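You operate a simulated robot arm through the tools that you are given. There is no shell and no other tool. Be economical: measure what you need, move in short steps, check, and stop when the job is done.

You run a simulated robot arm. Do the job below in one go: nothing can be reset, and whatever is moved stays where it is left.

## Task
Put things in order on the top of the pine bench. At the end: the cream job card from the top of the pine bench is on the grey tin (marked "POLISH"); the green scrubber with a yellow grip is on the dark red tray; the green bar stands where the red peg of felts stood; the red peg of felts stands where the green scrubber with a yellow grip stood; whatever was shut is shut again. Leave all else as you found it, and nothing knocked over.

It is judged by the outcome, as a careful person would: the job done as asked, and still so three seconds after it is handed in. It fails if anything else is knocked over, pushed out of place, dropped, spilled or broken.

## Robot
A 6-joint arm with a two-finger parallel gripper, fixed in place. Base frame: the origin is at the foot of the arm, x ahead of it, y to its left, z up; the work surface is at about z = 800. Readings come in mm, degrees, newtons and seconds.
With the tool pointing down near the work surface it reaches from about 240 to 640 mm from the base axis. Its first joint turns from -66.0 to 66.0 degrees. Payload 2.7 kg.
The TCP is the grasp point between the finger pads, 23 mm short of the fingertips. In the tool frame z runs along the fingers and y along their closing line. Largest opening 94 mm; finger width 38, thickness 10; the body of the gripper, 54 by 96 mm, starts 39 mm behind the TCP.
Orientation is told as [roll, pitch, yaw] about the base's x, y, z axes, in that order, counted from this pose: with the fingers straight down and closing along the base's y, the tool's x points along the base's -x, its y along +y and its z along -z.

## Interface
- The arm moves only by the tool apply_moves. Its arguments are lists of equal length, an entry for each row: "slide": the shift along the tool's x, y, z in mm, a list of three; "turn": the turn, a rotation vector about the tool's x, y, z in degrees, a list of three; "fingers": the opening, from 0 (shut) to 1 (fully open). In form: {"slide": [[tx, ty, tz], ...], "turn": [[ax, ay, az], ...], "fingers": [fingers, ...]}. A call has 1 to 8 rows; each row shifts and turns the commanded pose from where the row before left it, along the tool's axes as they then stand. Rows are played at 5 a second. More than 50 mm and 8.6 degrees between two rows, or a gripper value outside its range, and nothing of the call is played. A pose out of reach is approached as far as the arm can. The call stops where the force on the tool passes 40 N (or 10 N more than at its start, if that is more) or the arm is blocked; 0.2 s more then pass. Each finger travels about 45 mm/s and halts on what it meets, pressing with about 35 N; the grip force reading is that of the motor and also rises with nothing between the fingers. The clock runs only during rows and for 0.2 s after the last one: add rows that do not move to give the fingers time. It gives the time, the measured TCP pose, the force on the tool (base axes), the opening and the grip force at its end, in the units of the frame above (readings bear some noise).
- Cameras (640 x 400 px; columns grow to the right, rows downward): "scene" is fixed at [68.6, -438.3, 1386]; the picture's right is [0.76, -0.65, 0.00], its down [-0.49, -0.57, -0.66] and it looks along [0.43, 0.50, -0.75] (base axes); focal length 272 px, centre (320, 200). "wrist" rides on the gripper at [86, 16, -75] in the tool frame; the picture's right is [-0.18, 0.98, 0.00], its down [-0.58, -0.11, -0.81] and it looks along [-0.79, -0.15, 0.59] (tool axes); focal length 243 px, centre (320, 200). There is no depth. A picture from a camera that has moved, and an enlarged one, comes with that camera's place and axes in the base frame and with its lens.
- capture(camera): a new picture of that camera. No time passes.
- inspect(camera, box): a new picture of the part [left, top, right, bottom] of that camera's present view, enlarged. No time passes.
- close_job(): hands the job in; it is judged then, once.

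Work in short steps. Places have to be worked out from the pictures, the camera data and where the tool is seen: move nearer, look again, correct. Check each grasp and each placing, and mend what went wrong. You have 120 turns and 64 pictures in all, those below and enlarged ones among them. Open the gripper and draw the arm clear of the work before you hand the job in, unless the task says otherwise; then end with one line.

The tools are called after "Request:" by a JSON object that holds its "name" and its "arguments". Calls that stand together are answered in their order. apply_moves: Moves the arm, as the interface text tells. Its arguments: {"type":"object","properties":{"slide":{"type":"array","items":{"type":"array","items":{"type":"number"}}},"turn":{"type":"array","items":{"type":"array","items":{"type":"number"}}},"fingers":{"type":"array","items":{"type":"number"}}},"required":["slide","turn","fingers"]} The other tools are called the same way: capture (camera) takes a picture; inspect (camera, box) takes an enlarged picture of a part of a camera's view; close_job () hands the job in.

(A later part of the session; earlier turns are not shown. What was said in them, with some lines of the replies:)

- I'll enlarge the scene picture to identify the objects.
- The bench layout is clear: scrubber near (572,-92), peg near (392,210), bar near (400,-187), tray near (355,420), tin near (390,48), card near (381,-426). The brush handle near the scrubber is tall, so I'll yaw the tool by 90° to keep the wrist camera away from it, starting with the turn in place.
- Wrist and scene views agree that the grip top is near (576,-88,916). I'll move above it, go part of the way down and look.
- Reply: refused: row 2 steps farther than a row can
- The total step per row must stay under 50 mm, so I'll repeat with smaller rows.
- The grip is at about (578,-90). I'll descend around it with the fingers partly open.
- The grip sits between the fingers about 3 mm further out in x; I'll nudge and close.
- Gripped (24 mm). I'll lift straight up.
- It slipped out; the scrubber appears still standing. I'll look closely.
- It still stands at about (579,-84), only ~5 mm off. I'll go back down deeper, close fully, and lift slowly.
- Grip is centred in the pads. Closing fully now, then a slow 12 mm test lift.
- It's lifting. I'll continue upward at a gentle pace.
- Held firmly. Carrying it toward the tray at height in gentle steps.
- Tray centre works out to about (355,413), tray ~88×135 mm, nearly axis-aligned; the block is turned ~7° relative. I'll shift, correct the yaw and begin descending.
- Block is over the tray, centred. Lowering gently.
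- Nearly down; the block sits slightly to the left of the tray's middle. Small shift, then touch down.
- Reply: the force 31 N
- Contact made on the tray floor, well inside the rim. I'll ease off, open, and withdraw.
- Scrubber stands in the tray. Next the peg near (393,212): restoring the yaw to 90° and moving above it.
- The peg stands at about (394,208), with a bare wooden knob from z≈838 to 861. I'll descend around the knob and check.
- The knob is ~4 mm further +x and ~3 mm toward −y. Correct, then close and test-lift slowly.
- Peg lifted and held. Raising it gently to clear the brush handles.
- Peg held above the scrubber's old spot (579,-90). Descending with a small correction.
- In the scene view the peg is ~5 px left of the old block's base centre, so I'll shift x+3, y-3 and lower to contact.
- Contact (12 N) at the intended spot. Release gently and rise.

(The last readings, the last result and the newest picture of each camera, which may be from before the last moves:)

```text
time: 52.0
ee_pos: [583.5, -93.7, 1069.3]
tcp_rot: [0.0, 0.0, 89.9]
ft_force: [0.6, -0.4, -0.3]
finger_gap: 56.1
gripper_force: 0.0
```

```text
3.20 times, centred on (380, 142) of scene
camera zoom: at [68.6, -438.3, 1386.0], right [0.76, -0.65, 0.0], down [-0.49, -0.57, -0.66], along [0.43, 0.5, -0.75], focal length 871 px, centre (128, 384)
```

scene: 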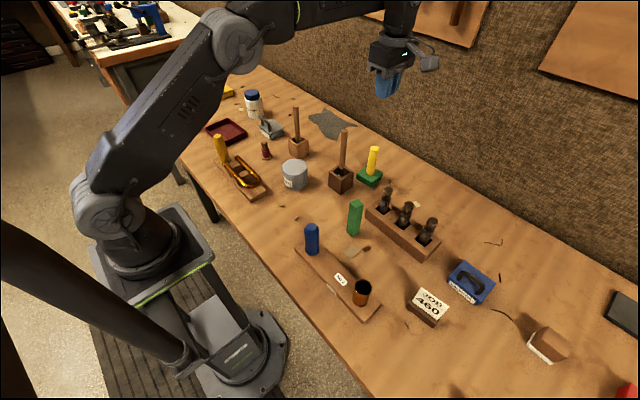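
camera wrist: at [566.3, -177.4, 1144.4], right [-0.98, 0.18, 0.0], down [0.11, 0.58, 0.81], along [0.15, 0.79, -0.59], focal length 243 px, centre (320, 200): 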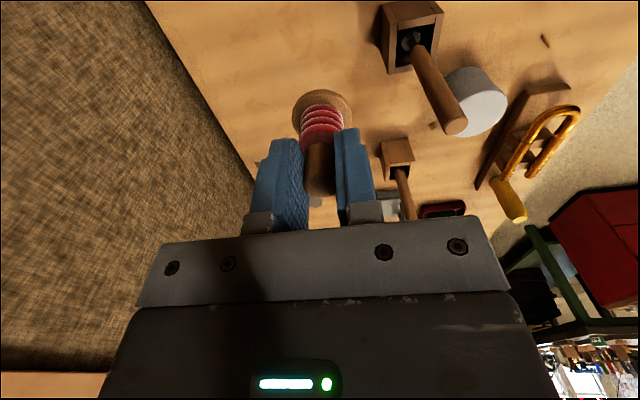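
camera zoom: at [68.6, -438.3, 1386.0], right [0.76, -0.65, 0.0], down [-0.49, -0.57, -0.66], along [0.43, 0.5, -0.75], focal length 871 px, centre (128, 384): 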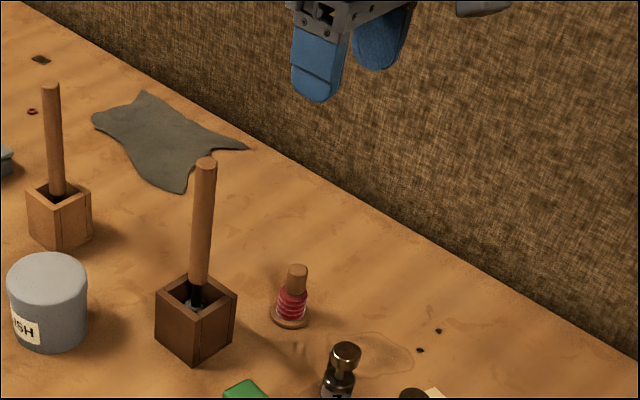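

Peg stands on the scrubber's spot. Moving over the green bar near (402,-194).

Request:
{"name": "apply_moves", "arguments": {"slide": [[20, 36, 0], [20, 36, 0], [20, 36, 0], [20, 36, 0], [21, 36, 0], [0, 0, 40], [0, 0, 35], [0, 0, 0]], "turn": [[0, 0, 0], [0, 0, 0], [0, 0, 0], [0, 0, 0], [0, 0, 0], [0, 0, 0], [0, 0, 0], [0, 0, 0]], "fingers": [0.6, 0.6, 0.6, 0.6, 0.6, 0.6, 0.6, 0.6]}}

Request:
{"name": "capture", "arguments": {"camera": "wrist"}}

Request:
{"name": "inspect", "arguments": {"camera": "scene", "box": [300, 130, 450, 255]}}

```text
time: 53.8
ee_pos: [404.2, -196.5, 995.2]
tcp_rot: [0.0, 0.0, 89.9]
ft_force: [0.2, -0.1, -0.3]
finger_gap: 56.3
gripper_force: 0.1
```

```text
28 pictures are left
camera wrist: at [386.8, -282.1, 1070.6], right [-0.98, 0.18, 0.0], down [0.11, 0.58, 0.81], along [0.15, 0.79, -0.59], focal length 243 px, centre (320, 200)
```

wrist: 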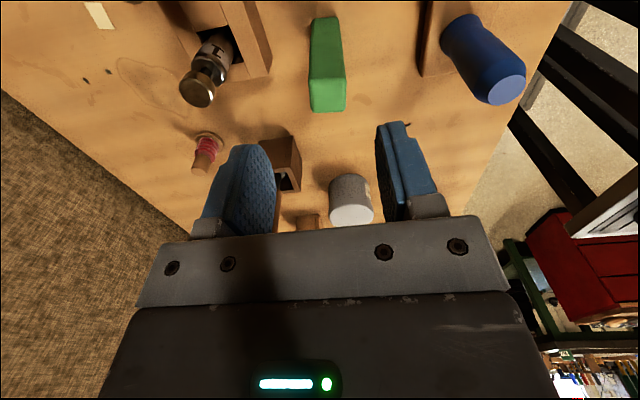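

```text
3.20 times, centred on (375, 192) of scene
camera zoom: at [68.5, -438.3, 1386.0], right [0.76, -0.65, 0.0], down [-0.49, -0.57, -0.66], along [0.43, 0.5, -0.75], focal length 871 px, centre (144, 224)
```

zoom: 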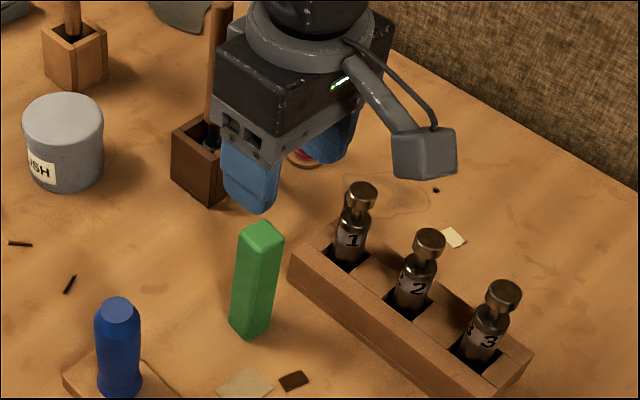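

Bar centre at about (400,-188), rotated about -4°. Aligning and descending around it.

Request:
{"name": "apply_moves", "arguments": {"slide": [[-8, 4, 0], [0, 0, 0], [0, 0, 40], [0, 0, 35], [0, 0, 25], [0, 0, 0]], "turn": [[0, 0, 0], [0, 0, 4], [0, 0, 0], [0, 0, 0], [0, 0, 0], [0, 0, 0]], "fingers": [0.6, 0.6, 0.6, 0.6, 0.6, 0.6]}}

Request:
{"name": "capture", "arguments": {"camera": "wrist"}}

```text
time: 55.2
ee_pos: [398.5, -185.0, 893.4]
tcp_rot: [0.0, 0.0, 86.0]
ft_force: [0.0, 0.2, 1.2]
finger_gap: 56.2
gripper_force: 0.0
```

```text
26 pictures are left
camera wrist: at [375.8, -269.8, 968.6], right [-0.97, 0.25, 0.0], down [0.15, 0.57, 0.81], along [0.2, 0.78, -0.59], focal length 243 px, centre (320, 200)
```

wrist: 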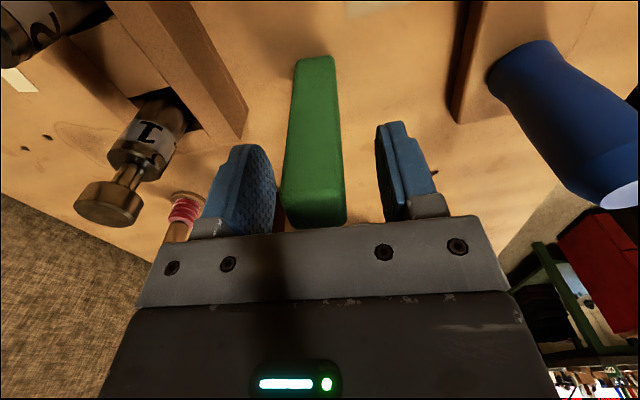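

Centred within ~3 mm. Lower to z≈875, close and test lift slowly.

Request:
{"name": "apply_moves", "arguments": {"slide": [[0, -3, 10], [0, 0, 8], [0, 0, 0], [0, 0, 0], [0, 0, 0], [0, 0, 0], [0, 0, 0]], "turn": [[0, 0, 0], [0, 0, 0], [0, 0, 0], [0, 0, 0], [0, 0, 0], [0, 0, 0], [0, 0, 0]], "fingers": [0.6, 0.6, 0.45, 0, 0, 0, 0]}}

Request:
{"name": "apply_moves", "arguments": {"slide": [[0, 0, -2], [0, 0, -3], [0, 0, -4], [0, 0, -5], [0, 0, 0]], "turn": [[0, 0, 0], [0, 0, 0], [0, 0, 0], [0, 0, 0], [0, 0, 0]], "fingers": [0, 0, 0, 0, 0]}}

Request:
{"name": "inspect", "arguments": {"camera": "scene", "box": [300, 130, 450, 255]}}

```text
time: 56.8
ee_pos: [402.6, -186.7, 876.6]
tcp_rot: [0.0, 0.0, 86.0]
ft_force: [-1.0, -0.8, -0.4]
finger_gap: 25.8
gripper_force: 34.6
```

```text
time: 58.0
ee_pos: [402.0, -185.7, 892.3]
tcp_rot: [-0.1, -0.1, 86.1]
ft_force: [-0.3, 0.6, -1.4]
finger_gap: 25.6
gripper_force: 35.0
```

```text
3.20 times, centred on (375, 192) of scene
camera zoom: at [68.6, -438.3, 1386.0], right [0.76, -0.65, 0.0], down [-0.49, -0.57, -0.66], along [0.43, 0.5, -0.75], focal length 871 px, centre (144, 224)
```

zoom: 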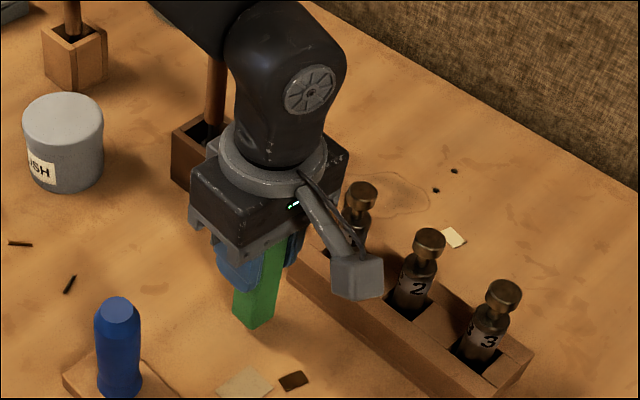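

Bar held. Lifting to clear everything, then carrying along to the peg's old spot (397.5,204.5).

Request:
{"name": "apply_moves", "arguments": {"slide": [[0, 0, -8], [0, 0, -16], [0, 0, -22], [0, 0, -24], [0, 0, -24], [0, 0, -24], [0, 0, -20], [0, 0, -12]], "turn": [[0, 0, 0], [0, 0, 0], [0, 0, 0], [0, 0, 0], [0, 0, 0], [0, 0, 0], [0, 0, 0], [0, 0, 0]], "fingers": [0, 0, 0, 0, 0, 0, 0, 0]}}

Request:
{"name": "apply_moves", "arguments": {"slide": [[-8, 1, 0], [-18, 1.5, 0], [-26, 2, 0], [-28, 2.3, 0], [-28, 2.3, 0], [-28, 2.3, 0], [-28, 2.3, 0], [-28, 2.3, 0]], "turn": [[0, 0, 0], [0, 0, 0], [0, 0, 0], [0, 0, 0], [0, 0, 0], [0, 0, 0], [0, 0, 0], [0, 0, 0]], "fingers": [0, 0, 0, 0, 0, 0, 0, 0]}}

Request:
{"name": "apply_moves", "arguments": {"slide": [[-28, 2.3, 0], [-28, 2.3, 0], [-28, 2.3, 0], [-28, 2.3, 0], [-28, 2.3, 0], [-28, 2.3, 0], [-20, 1.5, 0], [-10, 1, 0]], "turn": [[0, 0, 0], [0, 0, 0], [0, 0, 0], [0, 0, 0], [0, 0, 0], [0, 0, 0], [0, 0, 0], [0, 0, 0]], "fingers": [0, 0, 0, 0, 0, 0, 0, 0]}}

```text
time: 59.8
ee_pos: [401.9, -186.8, 1042.0]
tcp_rot: [0.1, 0.0, 86.0]
ft_force: [0.2, 0.3, -1.3]
finger_gap: 25.5
gripper_force: 35.2
```

```text
time: 61.6
ee_pos: [398.9, 9.8, 1042.1]
tcp_rot: [0.0, 0.0, 86.1]
ft_force: [-0.4, 0.3, -1.1]
finger_gap: 25.9
gripper_force: 35.2
```

```text
time: 63.4
ee_pos: [396.1, 205.4, 1039.9]
tcp_rot: [-0.1, 0.0, 85.9]
ft_force: [0.3, 0.3, -1.5]
finger_gap: 25.6
gripper_force: 34.7
```

Above the spot. Descending to ~12 mm above and checking.

Request:
{"name": "apply_moves", "arguments": {"slide": [[0, -1, 10], [0, 0, 22], [0, 0, 26], [0, 0, 26], [0, 0, 26], [0, 0, 22], [0, 0, 12], [0, 0, 6]], "turn": [[0, 0, 0], [0, 0, 0], [0, 0, 0], [0, 0, 0], [0, 0, 0], [0, 0, 0], [0, 0, 0], [0, 0, 0]], "fingers": [0, 0, 0, 0, 0, 0, 0, 0]}}

Request:
{"name": "inspect", "arguments": {"camera": "scene", "box": [230, 120, 300, 176]}}

```text
time: 65.2
ee_pos: [398.1, 205.3, 890.5]
tcp_rot: [-0.1, 0.0, 86.0]
ft_force: [0.2, 0.3, -0.5]
finger_gap: 25.6
gripper_force: 34.3
```

```text
7.14 times, centred on (265, 148) of scene
camera zoom: at [68.6, -438.3, 1386.0], right [0.76, -0.65, 0.0], down [-0.49, -0.57, -0.66], along [0.43, 0.5, -0.75], focal length 1944 px, centre (713, 571)
```

zoom: 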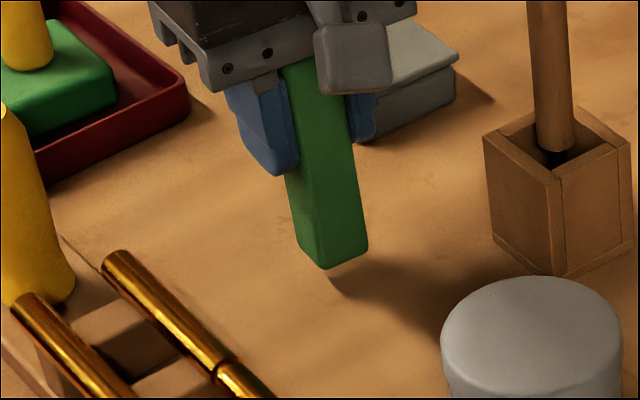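

Bar's base will land right at the peg's old spot (pixel ~(335,266) vs (331,266)). Lowering to contact.

Request:
{"name": "apply_moves", "arguments": {"slide": [[-1, 1, 5], [0, 0, 4], [0, 0, 2], [0, 0, 1], [0, 0, 1], [0, 0, 0]], "turn": [[0, 0, 0], [0, 0, 0], [0, 0, 0], [0, 0, 0], [0, 0, 0], [0, 0, 0]], "fingers": [0, 0, 0, 0, 0, 0]}}

Request:
{"name": "apply_moves", "arguments": {"slide": [[0, 0, 1], [0, 0, 1], [0, 0, 0]], "turn": [[0, 0, 0], [0, 0, 0], [0, 0, 0]], "fingers": [0, 0, 0]}}

```text
time: 66.6
ee_pos: [396.7, 205.8, 877.9]
tcp_rot: [0.0, 0.1, 86.0]
ft_force: [-0.7, 0.2, -1.7]
finger_gap: 25.6
gripper_force: 35.2
```

```text
time: 67.4
ee_pos: [396.6, 205.0, 877.1]
tcp_rot: [0.0, -0.1, 85.9]
ft_force: [-1.7, -0.5, 3.7]
finger_gap: 25.9
gripper_force: 35.4
```

Light contact. Release and rise.

Request:
{"name": "apply_moves", "arguments": {"slide": [[0, 0, 0.5], [0, 0, 0], [0, 0, 0], [0, 0, 0], [0, 0, 0]], "turn": [[0, 0, 0], [0, 0, 0], [0, 0, 0], [0, 0, 0], [0, 0, 0]], "fingers": [0, 0.3, 0.45, 0.6, 0.6]}}

Request:
{"name": "apply_moves", "arguments": {"slide": [[0, 0, -15], [0, 0, -30], [0, 0, -45], [0, 0, -45], [0, 0, -45], [0, 0, -20], [0, 0, 0]], "turn": [[0, 0, 0], [0, 0, 0], [0, 0, 0], [0, 0, 0], [0, 0, 0], [0, 0, 0], [0, 0, 0]], "fingers": [0.6, 0.6, 0.6, 0.6, 0.6, 0.6, 0.6]}}

Request:
{"name": "capture", "arguments": {"camera": "scene"}}

```text
time: 68.6
ee_pos: [397.3, 206.4, 874.7]
tcp_rot: [-0.1, -0.1, 86.0]
ft_force: [-2.2, -0.8, 15.4]
finger_gap: 56.4
gripper_force: 0.0
```

```text
time: 70.2
ee_pos: [395.7, 205.8, 1076.6]
tcp_rot: [0.0, 0.0, 86.0]
ft_force: [0.5, 0.0, 0.3]
finger_gap: 56.1
gripper_force: 0.2
```

```text
23 pictures are left
```

scene: 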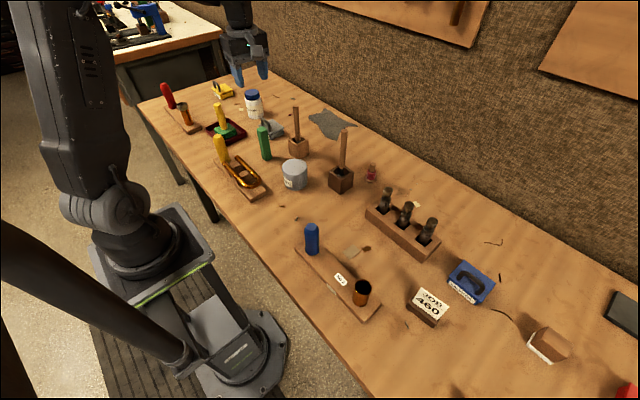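

All three items placed well. Now examining the job card.

Request:
{"name": "inspect", "arguments": {"camera": "scene", "box": [395, 275, 465, 335]}}

```text
6.67 times, centred on (430, 305) of scene
camera zoom: at [68.5, -438.3, 1386.0], right [0.76, -0.65, 0.0], down [-0.49, -0.57, -0.66], along [0.43, 0.5, -0.75], focal length 1814 px, centre (-413, -500)
```

zoom: 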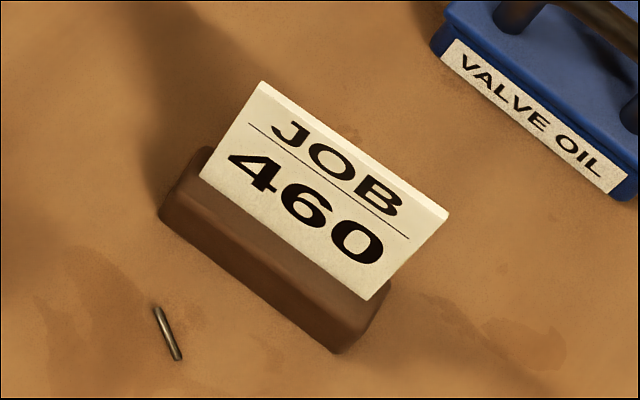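

The card stands upright in a slotted dark wooden block, its face normal roughly along x. I'll turn the tool to yaw ≈ -80° (closing across the card's thickness, camera toward +y) while up high.

Request:
{"name": "apply_moves", "arguments": {"slide": [[0, 0, 0], [0, 0, 0], [0, 0, 0], [0, 0, 0], [0, 0, 0], [0, 0, 0], [0, 0, 0], [0, 0, 0]], "turn": [[0, 0, 8.5], [0, 0, 8.5], [0, 0, 8.5], [0, 0, 8.5], [0, 0, 8.5], [0, 0, 8.5], [0, 0, 8.5], [0, 0, 8.5]], "fingers": [0.4, 0.4, 0.4, 0.4, 0.4, 0.4, 0.4, 0.4]}}

Request:
{"name": "apply_moves", "arguments": {"slide": [[0, 0, 0], [0, 0, 0], [0, 0, 0], [0, 0, 0], [0, 0, 0], [0, 0, 0], [0, 0, 0], [0, 0, 0]], "turn": [[0, 0, 8.5], [0, 0, 8.5], [0, 0, 8.5], [0, 0, 8.5], [0, 0, 8.5], [0, 0, 8.5], [0, 0, 8.5], [0, 0, 8.5]], "fingers": [0.4, 0.4, 0.4, 0.4, 0.4, 0.4, 0.4, 0.4]}}

Request:
{"name": "apply_moves", "arguments": {"slide": [[0, 0, 0], [0, 0, 0], [0, 0, 0], [0, 0, 0], [0, 0, 0]], "turn": [[0, 0, 8.5], [0, 0, 8.5], [0, 0, 8.5], [0, 0, 4.5], [0, 0, 0]], "fingers": [0.4, 0.4, 0.4, 0.4, 0.4]}}

```text
time: 72.0
ee_pos: [397.2, 205.6, 1075.2]
tcp_rot: [0.0, 0.0, 17.9]
ft_force: [0.3, 1.0, -1.1]
finger_gap: 37.7
gripper_force: 0.0
```

```text
time: 73.8
ee_pos: [397.0, 206.9, 1074.8]
tcp_rot: [0.0, 0.1, -50.1]
ft_force: [0.2, -0.5, 0.6]
finger_gap: 37.3
gripper_force: 0.0
```

```text
time: 75.0
ee_pos: [395.2, 206.4, 1075.9]
tcp_rot: [0.0, 0.0, -80.1]
ft_force: [0.3, 0.3, -1.1]
finger_gap: 37.6
gripper_force: 0.0
```

Moving to hover near the card.

Request:
{"name": "apply_moves", "arguments": {"slide": [[-43.6, -10.2, 0], [-43.6, -10.2, 0], [-43.6, -10.2, 0], [-43.6, -10.2, 0], [-43.6, -10.2, 0], [-43.6, -10.2, 0], [-43.6, -10.2, 0]], "turn": [[0, 0, 0], [0, 0, 0], [0, 0, 0], [0, 0, 0], [0, 0, 0], [0, 0, 0], [0, 0, 0]], "fingers": [0.4, 0.4, 0.4, 0.4, 0.4, 0.4, 0.4]}}

Request:
{"name": "apply_moves", "arguments": {"slide": [[-43.6, -10.2, 0], [-43.6, -10.2, 0], [-43.6, -10.2, 0], [-43.6, -10.2, 0], [-43.6, -10.2, 0], [-43.6, -10.2, 0], [-43.6, -10.2, 40], [0, 0, 30]], "turn": [[0, 0, 0], [0, 0, 0], [0, 0, 0], [0, 0, 0], [0, 0, 0], [0, 0, 0], [0, 0, 0], [0, 0, 0]], "fingers": [0.4, 0.4, 0.4, 0.4, 0.4, 0.4, 0.4, 0.4]}}

Request:
{"name": "capture", "arguments": {"camera": "wrist"}}

```text
time: 76.6
ee_pos: [378.4, -108.2, 1073.0]
tcp_rot: [0.0, 0.1, -79.9]
ft_force: [-0.6, -0.4, 0.1]
finger_gap: 37.4
gripper_force: 0.1
```

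```text
refused: row 7 steps farther than a row can; nothing moved
```

```text
21 pictures are left
camera wrist: at [378.1, -18.6, 1148.7], right [1.0, -0.01, 0.0], down [-0.01, -0.59, 0.81], along [-0.01, -0.81, -0.59], focal length 243 px, centre (320, 200)
```

wrist: 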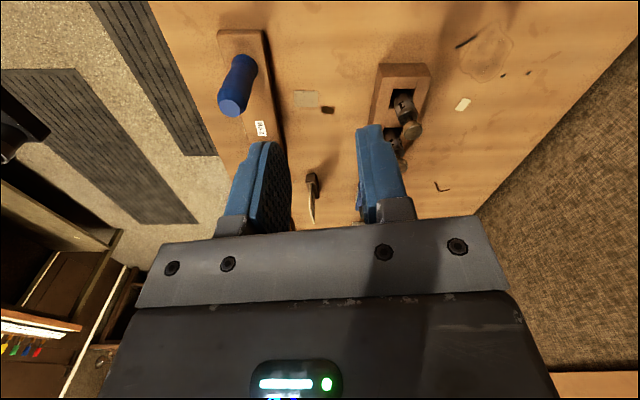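

Continuing the second half of the move.

Request:
{"name": "apply_moves", "arguments": {"slide": [[-43.6, -10.2, 0], [-43.6, -10.2, 0], [-43.6, -10.2, 0], [-43.6, -10.2, 0], [-43.6, -10.2, 0], [-43.6, -10.2, 0], [-43.6, -10.2, 10], [0, 0, 35]], "turn": [[0, 0, 0], [0, 0, 0], [0, 0, 0], [0, 0, 0], [0, 0, 0], [0, 0, 0], [0, 0, 0], [0, 0, 0]], "fingers": [0.4, 0.4, 0.4, 0.4, 0.4, 0.4, 0.4, 0.4]}}

Request:
{"name": "capture", "arguments": {"camera": "wrist"}}

```text
time: 78.4
ee_pos: [363.4, -422.0, 1031.1]
tcp_rot: [-0.1, 0.0, -80.0]
ft_force: [-0.2, 0.0, -0.9]
finger_gap: 37.5
gripper_force: 0.1
```

```text
20 pictures are left
camera wrist: at [363.0, -333.3, 1105.1], right [1.0, -0.01, 0.0], down [-0.01, -0.59, 0.81], along [-0.01, -0.81, -0.59], focal length 243 px, centre (320, 200)
```

wrist: 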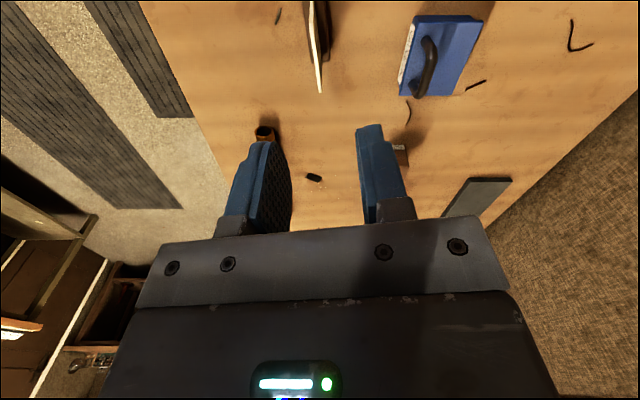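

The card's top edge runs from about (357,-397) to (363,-456) at z≈889, upright. I'll centre over it, trim yaw, and lower with fingers straddling it.

Request:
{"name": "apply_moves", "arguments": {"slide": [[-4.4, -3.5, 0], [0, 0, 0], [0, 0, 40], [0, 0, 40], [0, 0, 20], [0, 0, 0]], "turn": [[0, 0, 0], [0, 0, 3], [0, 0, 0], [0, 0, 0], [0, 0, 0], [0, 0, 0]], "fingers": [0.4, 0.4, 0.4, 0.4, 0.4, 0.4]}}

Request:
{"name": "capture", "arguments": {"camera": "wrist"}}

Request:
{"name": "inspect", "arguments": {"camera": "scene", "box": [370, 240, 490, 340]}}

```text
time: 79.8
ee_pos: [358.8, -424.5, 930.9]
tcp_rot: [0.0, 0.0, -83.0]
ft_force: [0.6, 0.5, -0.3]
finger_gap: 37.7
gripper_force: 0.0
```

```text
19 pictures are left
camera wrist: at [363.5, -335.3, 1004.8], right [1.0, -0.06, 0.0], down [-0.04, -0.59, 0.81], along [-0.05, -0.8, -0.59], focal length 243 px, centre (320, 200)
```

wrist: 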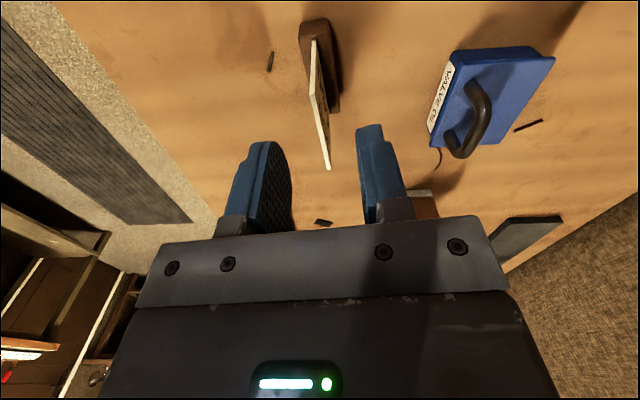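

```text
4.00 times, centred on (430, 290) of scene
camera zoom: at [68.6, -438.3, 1386.0], right [0.76, -0.65, 0.0], down [-0.49, -0.57, -0.66], along [0.43, 0.5, -0.75], focal length 1088 px, centre (-120, -160)
```

zoom: 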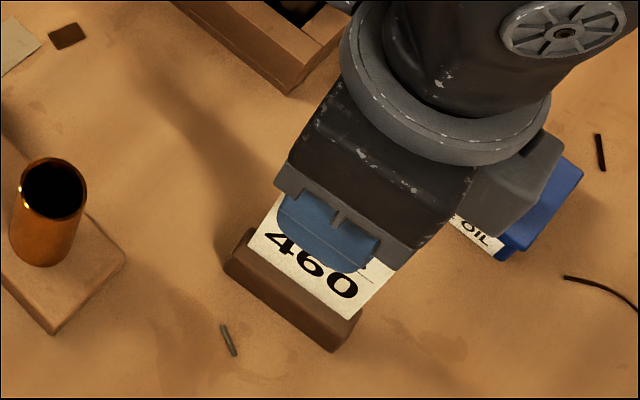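

Card centre (359,-429), yaw nearly matched. Lower to z≈869 and look before closing.

Request:
{"name": "apply_moves", "arguments": {"slide": [[-4, 0, 10], [0, 0, 20], [0, 0, 20], [0, 0, 12], [0, 0, 0]], "turn": [[0, 0, 1.5], [0, 0, 0], [0, 0, 0], [0, 0, 0], [0, 0, 0]], "fingers": [0.4, 0.4, 0.4, 0.4, 0.4]}}

Request:
{"name": "capture", "arguments": {"camera": "wrist"}}

```text
time: 81.0
ee_pos: [359.3, -429.7, 868.9]
tcp_rot: [0.0, 0.0, -84.6]
ft_force: [0.2, -0.1, -0.6]
finger_gap: 37.3
gripper_force: 0.1
```

```text
17 pictures are left
camera wrist: at [366.3, -341.2, 943.7], right [1.0, -0.09, 0.0], down [-0.05, -0.59, 0.81], along [-0.07, -0.8, -0.59], focal length 243 px, centre (320, 200)
```

wrist: 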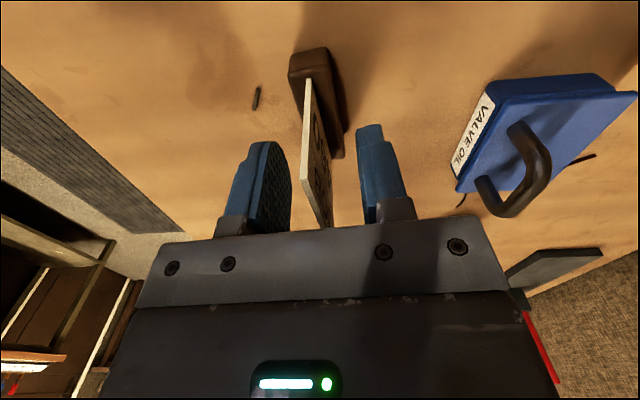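

The card is between the fingers, clear of the holder block. Closing and lifting slowly.

Request:
{"name": "apply_moves", "arguments": {"slide": [[0, 0, 0], [0, 0, 0], [0, 0, 0], [0, 0, 0], [0, 0, 0], [0, 0, 0]], "turn": [[0, 0, 0], [0, 0, 0], [0, 0, 0], [0, 0, 0], [0, 0, 0], [0, 0, 0]], "fingers": [0.2, 0, 0, 0, 0, 0]}}

Request:
{"name": "apply_moves", "arguments": {"slide": [[0, 0, -2], [0, 0, -3], [0, 0, -4], [0, 0, -5], [0, 0, -6], [0, 0, 0]], "turn": [[0, 0, 0], [0, 0, 0], [0, 0, 0], [0, 0, 0], [0, 0, 0], [0, 0, 0]], "fingers": [0, 0, 0, 0, 0, 0]}}

Request:
{"name": "inspect", "arguments": {"camera": "scene", "box": [370, 240, 490, 340]}}

Request:
{"name": "capture", "arguments": {"camera": "wrist"}}

```text
time: 82.4
ee_pos: [360.2, -429.0, 869.1]
tcp_rot: [0.0, 0.0, -84.5]
ft_force: [-0.3, 1.6, 1.1]
finger_gap: 2.2
gripper_force: 34.9
```

```text
time: 83.8
ee_pos: [360.1, -427.6, 888.1]
tcp_rot: [-0.1, 0.0, -84.5]
ft_force: [-0.7, 0.5, -1.1]
finger_gap: 2.2
gripper_force: 34.9
```

```text
4.00 times, centred on (430, 290) of scene
camera zoom: at [68.6, -438.3, 1386.0], right [0.76, -0.65, 0.0], down [-0.49, -0.57, -0.66], along [0.43, 0.5, -0.75], focal length 1088 px, centre (-120, -160)
```

zoom: 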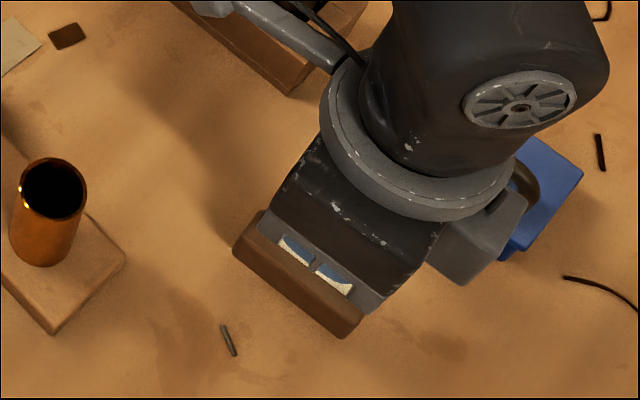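

```text
15 pictures are left
camera wrist: at [367.0, -340.4, 963.5], right [1.0, -0.09, 0.0], down [-0.05, -0.59, 0.81], along [-0.07, -0.8, -0.59], focal length 243 px, centre (320, 200)
```

wrist: 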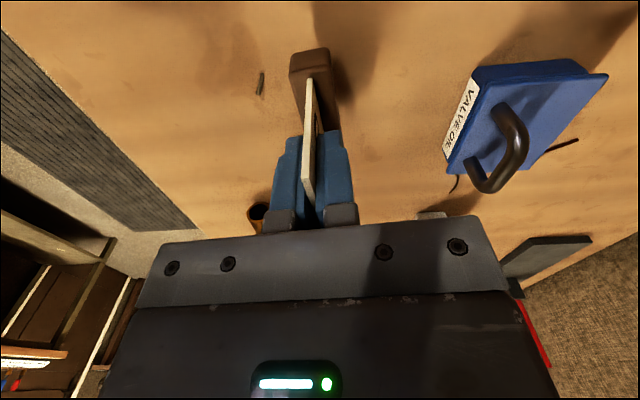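

The holder block rises together with the card, so card and block are one piece; it can be stood on the tin. Lifting gently, then carrying to the tin near (397,43).

Request:
{"name": "apply_moves", "arguments": {"slide": [[0, 0, -8], [0, 0, -16], [0, 0, -24], [0, 0, -28], [0, 0, -28], [0, 0, -28], [0, 0, -24], [0, 0, -16]], "turn": [[0, 0, 0], [0, 0, 0], [0, 0, 0], [0, 0, 0], [0, 0, 0], [0, 0, 0], [0, 0, 0], [0, 0, 0]], "fingers": [0, 0, 0, 0, 0, 0, 0, 0]}}

Request:
{"name": "capture", "arguments": {"camera": "scene"}}

```text
time: 85.6
ee_pos: [360.3, -427.7, 1061.6]
tcp_rot: [0.0, 0.1, -84.5]
ft_force: [0.2, -0.3, -1.0]
finger_gap: 2.6
gripper_force: 35.6
```

```text
14 pictures are left
```

scene: 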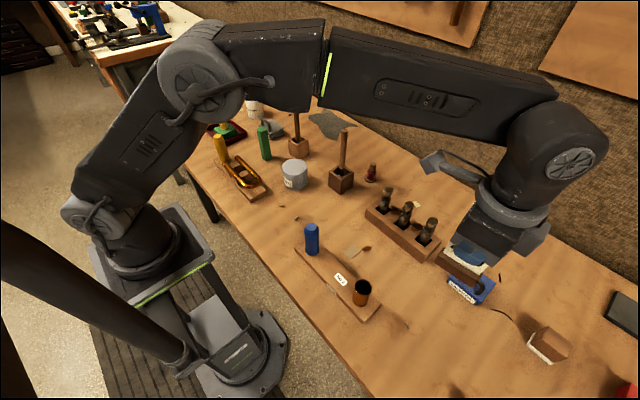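

Card with its block is in hand and nothing is disturbed. Carrying to the tin.

Request:
{"name": "apply_moves", "arguments": {"slide": [[8, 1.4, 0], [18, 3.1, 0], [26, 4.5, 0], [27.8, 4.84, 0], [27.8, 4.84, 0], [27.8, 4.84, 0], [27.8, 4.84, 0], [27.8, 4.84, 0]], "turn": [[0, 0, 0], [0, 0, 0], [0, 0, 0], [0, 0, 0], [0, 0, 0], [0, 0, 0], [0, 0, 0], [0, 0, 0]], "fingers": [0, 0, 0, 0, 0, 0, 0, 0]}}

Request:
{"name": "apply_moves", "arguments": {"slide": [[27.8, 4.84, 0], [27.8, 4.84, 0], [27.8, 4.84, 0], [27.8, 4.84, 0], [27.8, 4.84, 0], [27.8, 4.84, 0], [27.8, 4.84, 0], [27.8, 4.84, 0]], "turn": [[0, 0, 0], [0, 0, 0], [0, 0, 0], [0, 0, 0], [0, 0, 0], [0, 0, 0], [0, 0, 0], [0, 0, 0]], "fingers": [0, 0, 0, 0, 0, 0, 0, 0]}}

Request:
{"name": "apply_moves", "arguments": {"slide": [[26, 4.5, 0], [18, 3.1, 0], [8, 1.4, 0], [0, 0, 15], [0, 0, 20], [0, 0, 15], [0, 0, 0]], "turn": [[0, 0, 0], [0, 0, 0], [0, 0, 0], [0, 0, 0], [0, 0, 0], [0, 0, 0], [0, 0, 0]], "fingers": [0, 0, 0, 0, 0, 0, 0]}}

Request:
{"name": "capture", "arguments": {"camera": "wrist"}}

Request:
{"name": "inspect", "arguments": {"camera": "scene", "box": [240, 90, 360, 210]}}

```text
time: 87.4
ee_pos: [373.8, -234.0, 1062.0]
tcp_rot: [0.0, 0.0, -84.4]
ft_force: [-0.6, -0.3, -0.4]
finger_gap: 2.5
gripper_force: 35.0
```

```text
time: 89.2
ee_pos: [391.1, -9.5, 1062.5]
tcp_rot: [0.0, 0.0, -84.5]
ft_force: [0.5, -0.1, -0.4]
finger_gap: 2.5
gripper_force: 35.4
```

```text
time: 90.8
ee_pos: [394.9, 41.2, 1011.3]
tcp_rot: [0.1, 0.0, -84.5]
ft_force: [-1.0, -0.4, -0.6]
finger_gap: 2.3
gripper_force: 35.0
```

```text
13 pictures are left
camera wrist: at [401.3, 129.9, 1085.8], right [1.0, -0.09, 0.0], down [-0.05, -0.59, 0.81], along [-0.07, -0.8, -0.59], focal length 243 px, centre (320, 200)
```

wrist: 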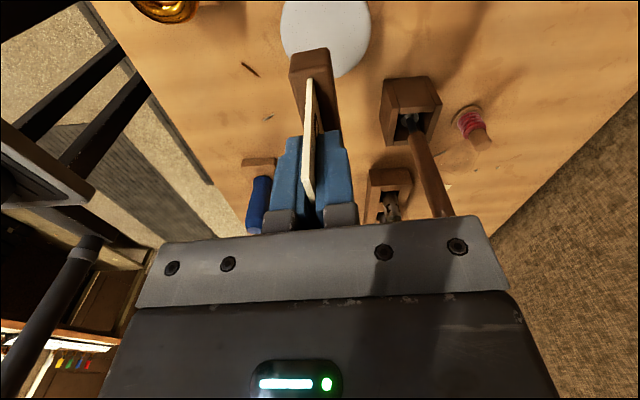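

```text
3.33 times, centred on (300, 150) of scene
camera zoom: at [68.6, -438.3, 1386.0], right [0.76, -0.65, 0.0], down [-0.49, -0.57, -0.66], along [0.43, 0.5, -0.75], focal length 907 px, centre (387, 367)
```

zoom: 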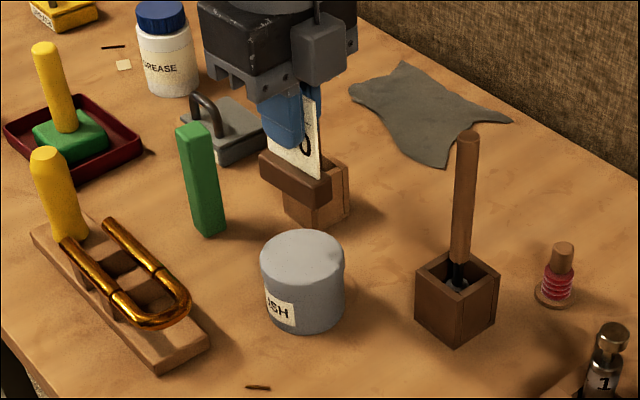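

The tin's lid centre works out at about (397,52), top z≈865. Shift and descend to ~20 mm above the lid, then check.

Request:
{"name": "apply_moves", "arguments": {"slide": [[5, 2.5, 0], [5.6, 2.5, 0], [0, 0, 10], [0, 0, 18], [0, 0, 16], [0, 0, 8], [0, 0, 0]], "turn": [[0, 0, 0], [0, 0, 0], [0, 0, 0], [0, 0, 0], [0, 0, 0], [0, 0, 0], [0, 0, 0]], "fingers": [0, 0, 0, 0, 0, 0, 0]}}

Request:
{"name": "capture", "arguments": {"camera": "wrist"}}

Request:
{"name": "inspect", "arguments": {"camera": "scene", "box": [260, 130, 340, 200]}}

```text
time: 92.4
ee_pos: [399.8, 52.4, 958.8]
tcp_rot: [-0.1, 0.0, -84.5]
ft_force: [0.1, 0.4, -0.2]
finger_gap: 2.4
gripper_force: 35.2
```

```text
11 pictures are left
camera wrist: at [405.7, 141.8, 1033.6], right [1.0, -0.09, 0.0], down [-0.05, -0.59, 0.81], along [-0.07, -0.8, -0.59], focal length 243 px, centre (320, 200)
```

wrist: 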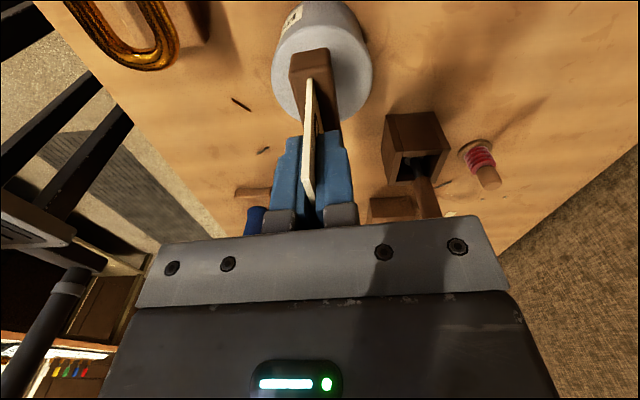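

```text
5.71 times, centred on (300, 165) of scene
camera zoom: at [68.6, -438.3, 1386.0], right [0.76, -0.65, 0.0], down [-0.49, -0.57, -0.66], along [0.43, 0.5, -0.75], focal length 1555 px, centre (434, 400)
```

zoom: 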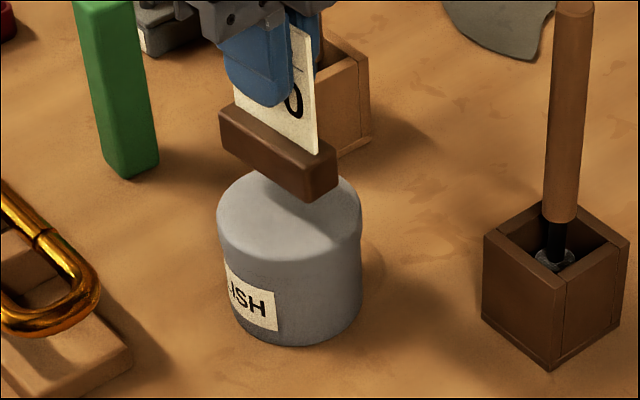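

Alignment looks close; I'll enlarge the wrist view to check the lid outline against the block.

Request:
{"name": "inspect", "arguments": {"camera": "wrist", "box": [250, 0, 400, 140]}}

```text
2.86 times, centred on (325, 70) of wrist
camera zoom: at [405.7, 141.8, 1033.6], right [1.0, -0.09, 0.0], down [-0.05, -0.59, 0.81], along [-0.07, -0.8, -0.59], focal length 693 px, centre (306, 571)
```

zoom: 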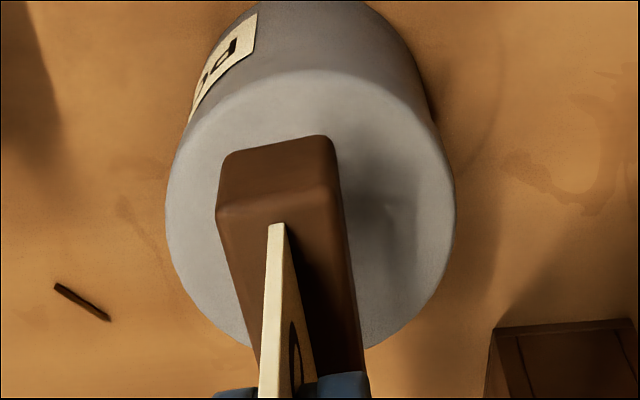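

Lid centre ≈ (399.5,53), well aligned. Lowering with a 2 mm shift, watching force.

Request:
{"name": "apply_moves", "arguments": {"slide": [[1, 2, 6], [0, 0, 6], [0, 0, 4], [0, 0, 2], [0, 0, 0]], "turn": [[0, 0, 0], [0, 0, 0], [0, 0, 0], [0, 0, 0], [0, 0, 0]], "fingers": [0, 0, 0, 0, 0]}}

Request:
{"name": "apply_moves", "arguments": {"slide": [[0, 0, 1], [0, 0, 1], [0, 0, 1], [0, 0, 0]], "turn": [[0, 0, 0], [0, 0, 0], [0, 0, 0], [0, 0, 0]], "fingers": [0, 0, 0, 0]}}

Request:
{"name": "inspect", "arguments": {"camera": "scene", "box": [260, 130, 340, 200]}}

```text
time: 93.6
ee_pos: [401.0, 55.2, 940.4]
tcp_rot: [0.1, 0.1, -84.5]
ft_force: [-0.5, -0.3, -0.7]
finger_gap: 2.1
gripper_force: 35.5
```

```text
time: 94.6
ee_pos: [401.7, 53.8, 936.9]
tcp_rot: [0.0, -0.1, -84.5]
ft_force: [0.5, -0.2, -0.9]
finger_gap: 2.7
gripper_force: 34.8
```

```text
5.71 times, centred on (300, 165) of scene
camera zoom: at [68.6, -438.3, 1386.0], right [0.76, -0.65, 0.0], down [-0.49, -0.57, -0.66], along [0.43, 0.5, -0.75], focal length 1555 px, centre (434, 400)
```

zoom: 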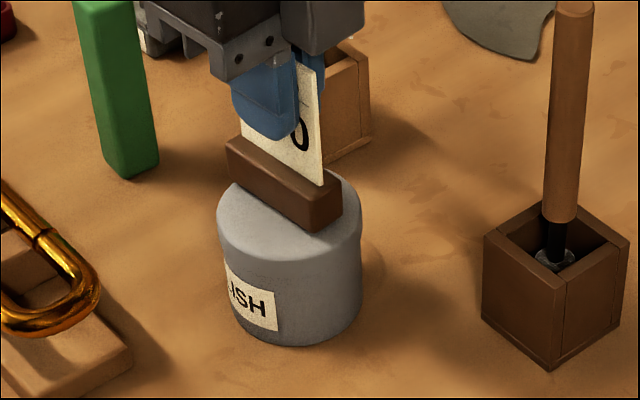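

Seen from the scene camera the block should come ~4 mm toward −y. Adjust, then lower to contact.

Request:
{"name": "apply_moves", "arguments": {"slide": [[-4, -1.4, 0], [0, 0, 1], [0, 0, 1], [0, 0, 1], [0, 0, 0]], "turn": [[0, 0, 0], [0, 0, 0], [0, 0, 0], [0, 0, 0], [0, 0, 0]], "fingers": [0, 0, 0, 0, 0]}}

Request:
{"name": "apply_moves", "arguments": {"slide": [[0, 0, 1], [0, 0, 1], [0, 0, 0]], "turn": [[0, 0, 0], [0, 0, 0], [0, 0, 0]], "fingers": [0, 0, 0]}}

```text
time: 95.8
ee_pos: [400.8, 50.1, 934.9]
tcp_rot: [0.0, 0.0, -84.6]
ft_force: [-2.7, -1.6, 10.6]
finger_gap: 2.5
gripper_force: 34.8
```

```text
time: 96.6
ee_pos: [400.2, 50.4, 932.8]
tcp_rot: [0.4, -0.1, -84.5]
ft_force: [-6.7, -0.5, 37.2]
finger_gap: 2.8
gripper_force: 34.6
```

Firm contact on the lid; ease off and check before release.

Request:
{"name": "apply_moves", "arguments": {"slide": [[0, 0, -1], [0, 0, -0.7], [0, 0, 0]], "turn": [[0, 0, 0], [0, 0, 0], [0, 0, 0]], "fingers": [0, 0, 0]}}

Request:
{"name": "inspect", "arguments": {"camera": "scene", "box": [260, 130, 340, 200]}}

```text
time: 97.4
ee_pos: [399.8, 50.1, 934.0]
tcp_rot: [0.1, 0.0, -84.5]
ft_force: [4.2, -1.2, 16.7]
finger_gap: 2.7
gripper_force: 34.9
```

```text
5.71 times, centred on (300, 165) of scene
camera zoom: at [68.4, -438.4, 1385.9], right [0.76, -0.65, 0.0], down [-0.49, -0.57, -0.66], along [0.43, 0.5, -0.75], focal length 1555 px, centre (434, 400)
```

zoom: 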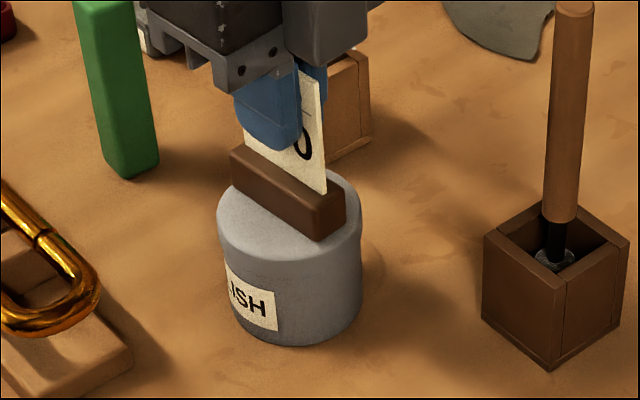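

The block rests on the lid with good support. Release and rise.

Request:
{"name": "apply_moves", "arguments": {"slide": [[0, 0, -0.5], [0, 0, 0], [0, 0, 0], [0, 0, 0], [0, 0, 0]], "turn": [[0, 0, 0], [0, 0, 0], [0, 0, 0], [0, 0, 0], [0, 0, 0]], "fingers": [0, 0.1, 0.25, 0.4, 0.4]}}

Request:
{"name": "apply_moves", "arguments": {"slide": [[0, 0, -10], [0, 0, -25], [0, 0, -40], [0, 0, -45], [0, 0, -30], [0, 0, 0]], "turn": [[0, 0, 0], [0, 0, 0], [0, 0, 0], [0, 0, 0], [0, 0, 0], [0, 0, 0]], "fingers": [0.4, 0.4, 0.4, 0.4, 0.4, 0.4]}}

Request:
{"name": "inspect", "arguments": {"camera": "scene", "box": [240, 110, 360, 210]}}

Request:
{"name": "capture", "arguments": {"camera": "wrist"}}

```text
time: 98.6
ee_pos: [400.1, 50.9, 935.0]
tcp_rot: [0.0, 0.0, -84.5]
ft_force: [0.8, 0.4, 0.6]
finger_gap: 37.7
gripper_force: 0.1
```

```text
time: 100.0
ee_pos: [399.4, 51.2, 1085.5]
tcp_rot: [-0.1, 0.1, -84.5]
ft_force: [0.2, 0.3, -0.3]
finger_gap: 37.7
gripper_force: 0.0
```

```text
4.00 times, centred on (300, 160) of scene
camera zoom: at [68.5, -438.3, 1386.0], right [0.76, -0.65, 0.0], down [-0.49, -0.57, -0.66], along [0.43, 0.5, -0.75], focal length 1088 px, centre (400, 360)
```

zoom: 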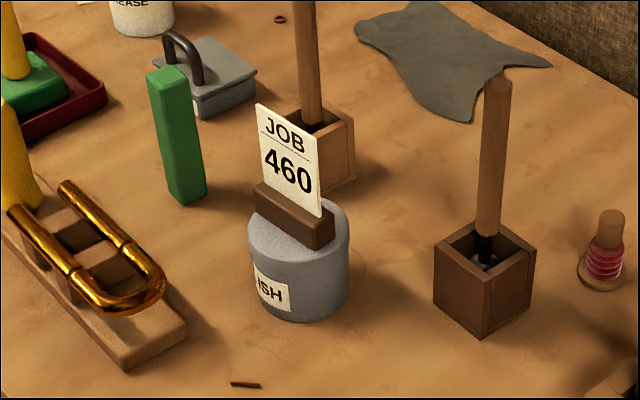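

```text
5 pictures are left
camera wrist: at [406.9, 140.4, 1160.2], right [1.0, -0.09, 0.0], down [-0.05, -0.59, 0.81], along [-0.07, -0.8, -0.59], focal length 243 px, centre (320, 200)
```

wrist: 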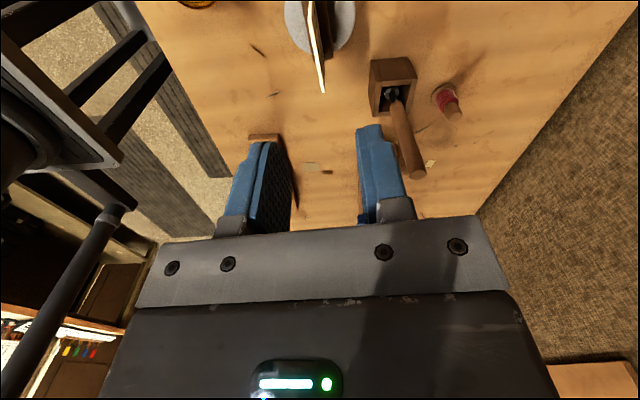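

The card stands squarely on the tin. I'll open the gripper, draw the arm up and back, and check the whole scene.

Request:
{"name": "apply_moves", "arguments": {"slide": [[0, 0, -30], [0, 0, -30], [0, -30, 0], [0, -30, 0], [0, 0, 0]], "turn": [[0, 0, 0], [0, 0, 0], [0, 0, 0], [0, 0, 0], [0, 0, 0]], "fingers": [1, 1, 1, 1, 1]}}

Request:
{"name": "capture", "arguments": {"camera": "scene"}}

```text
time: 101.2
ee_pos: [340.4, 44.8, 1143.9]
tcp_rot: [0.1, -0.1, -84.4]
ft_force: [1.2, -1.1, 0.0]
finger_gap: 94.1
gripper_force: 0.1
```

```text
4 pictures are left
```

scene: 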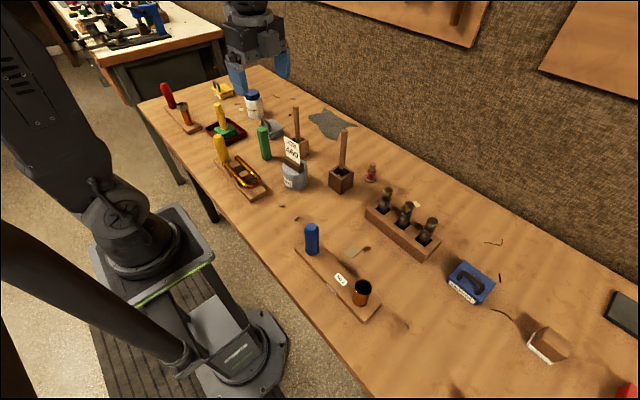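

Everything is in its asked place, all else looks undisturbed, and the arm is clear. Handing in.

Request:
{"name": "close_job", "arguments": {}}

```text
The job is handed in.
```

The job is handed in: the job card is on the POLISH tin, the scrubber is on the dark red tray, the green bar stands where the peg stood, and the peg stands where the scrubber stood. The card's wooden block came up with it, so it stands on the tin in its block; the scrubber slipped once on the first lift but stayed upright, nothing else looked moved, and nothing had to be opened or shut.
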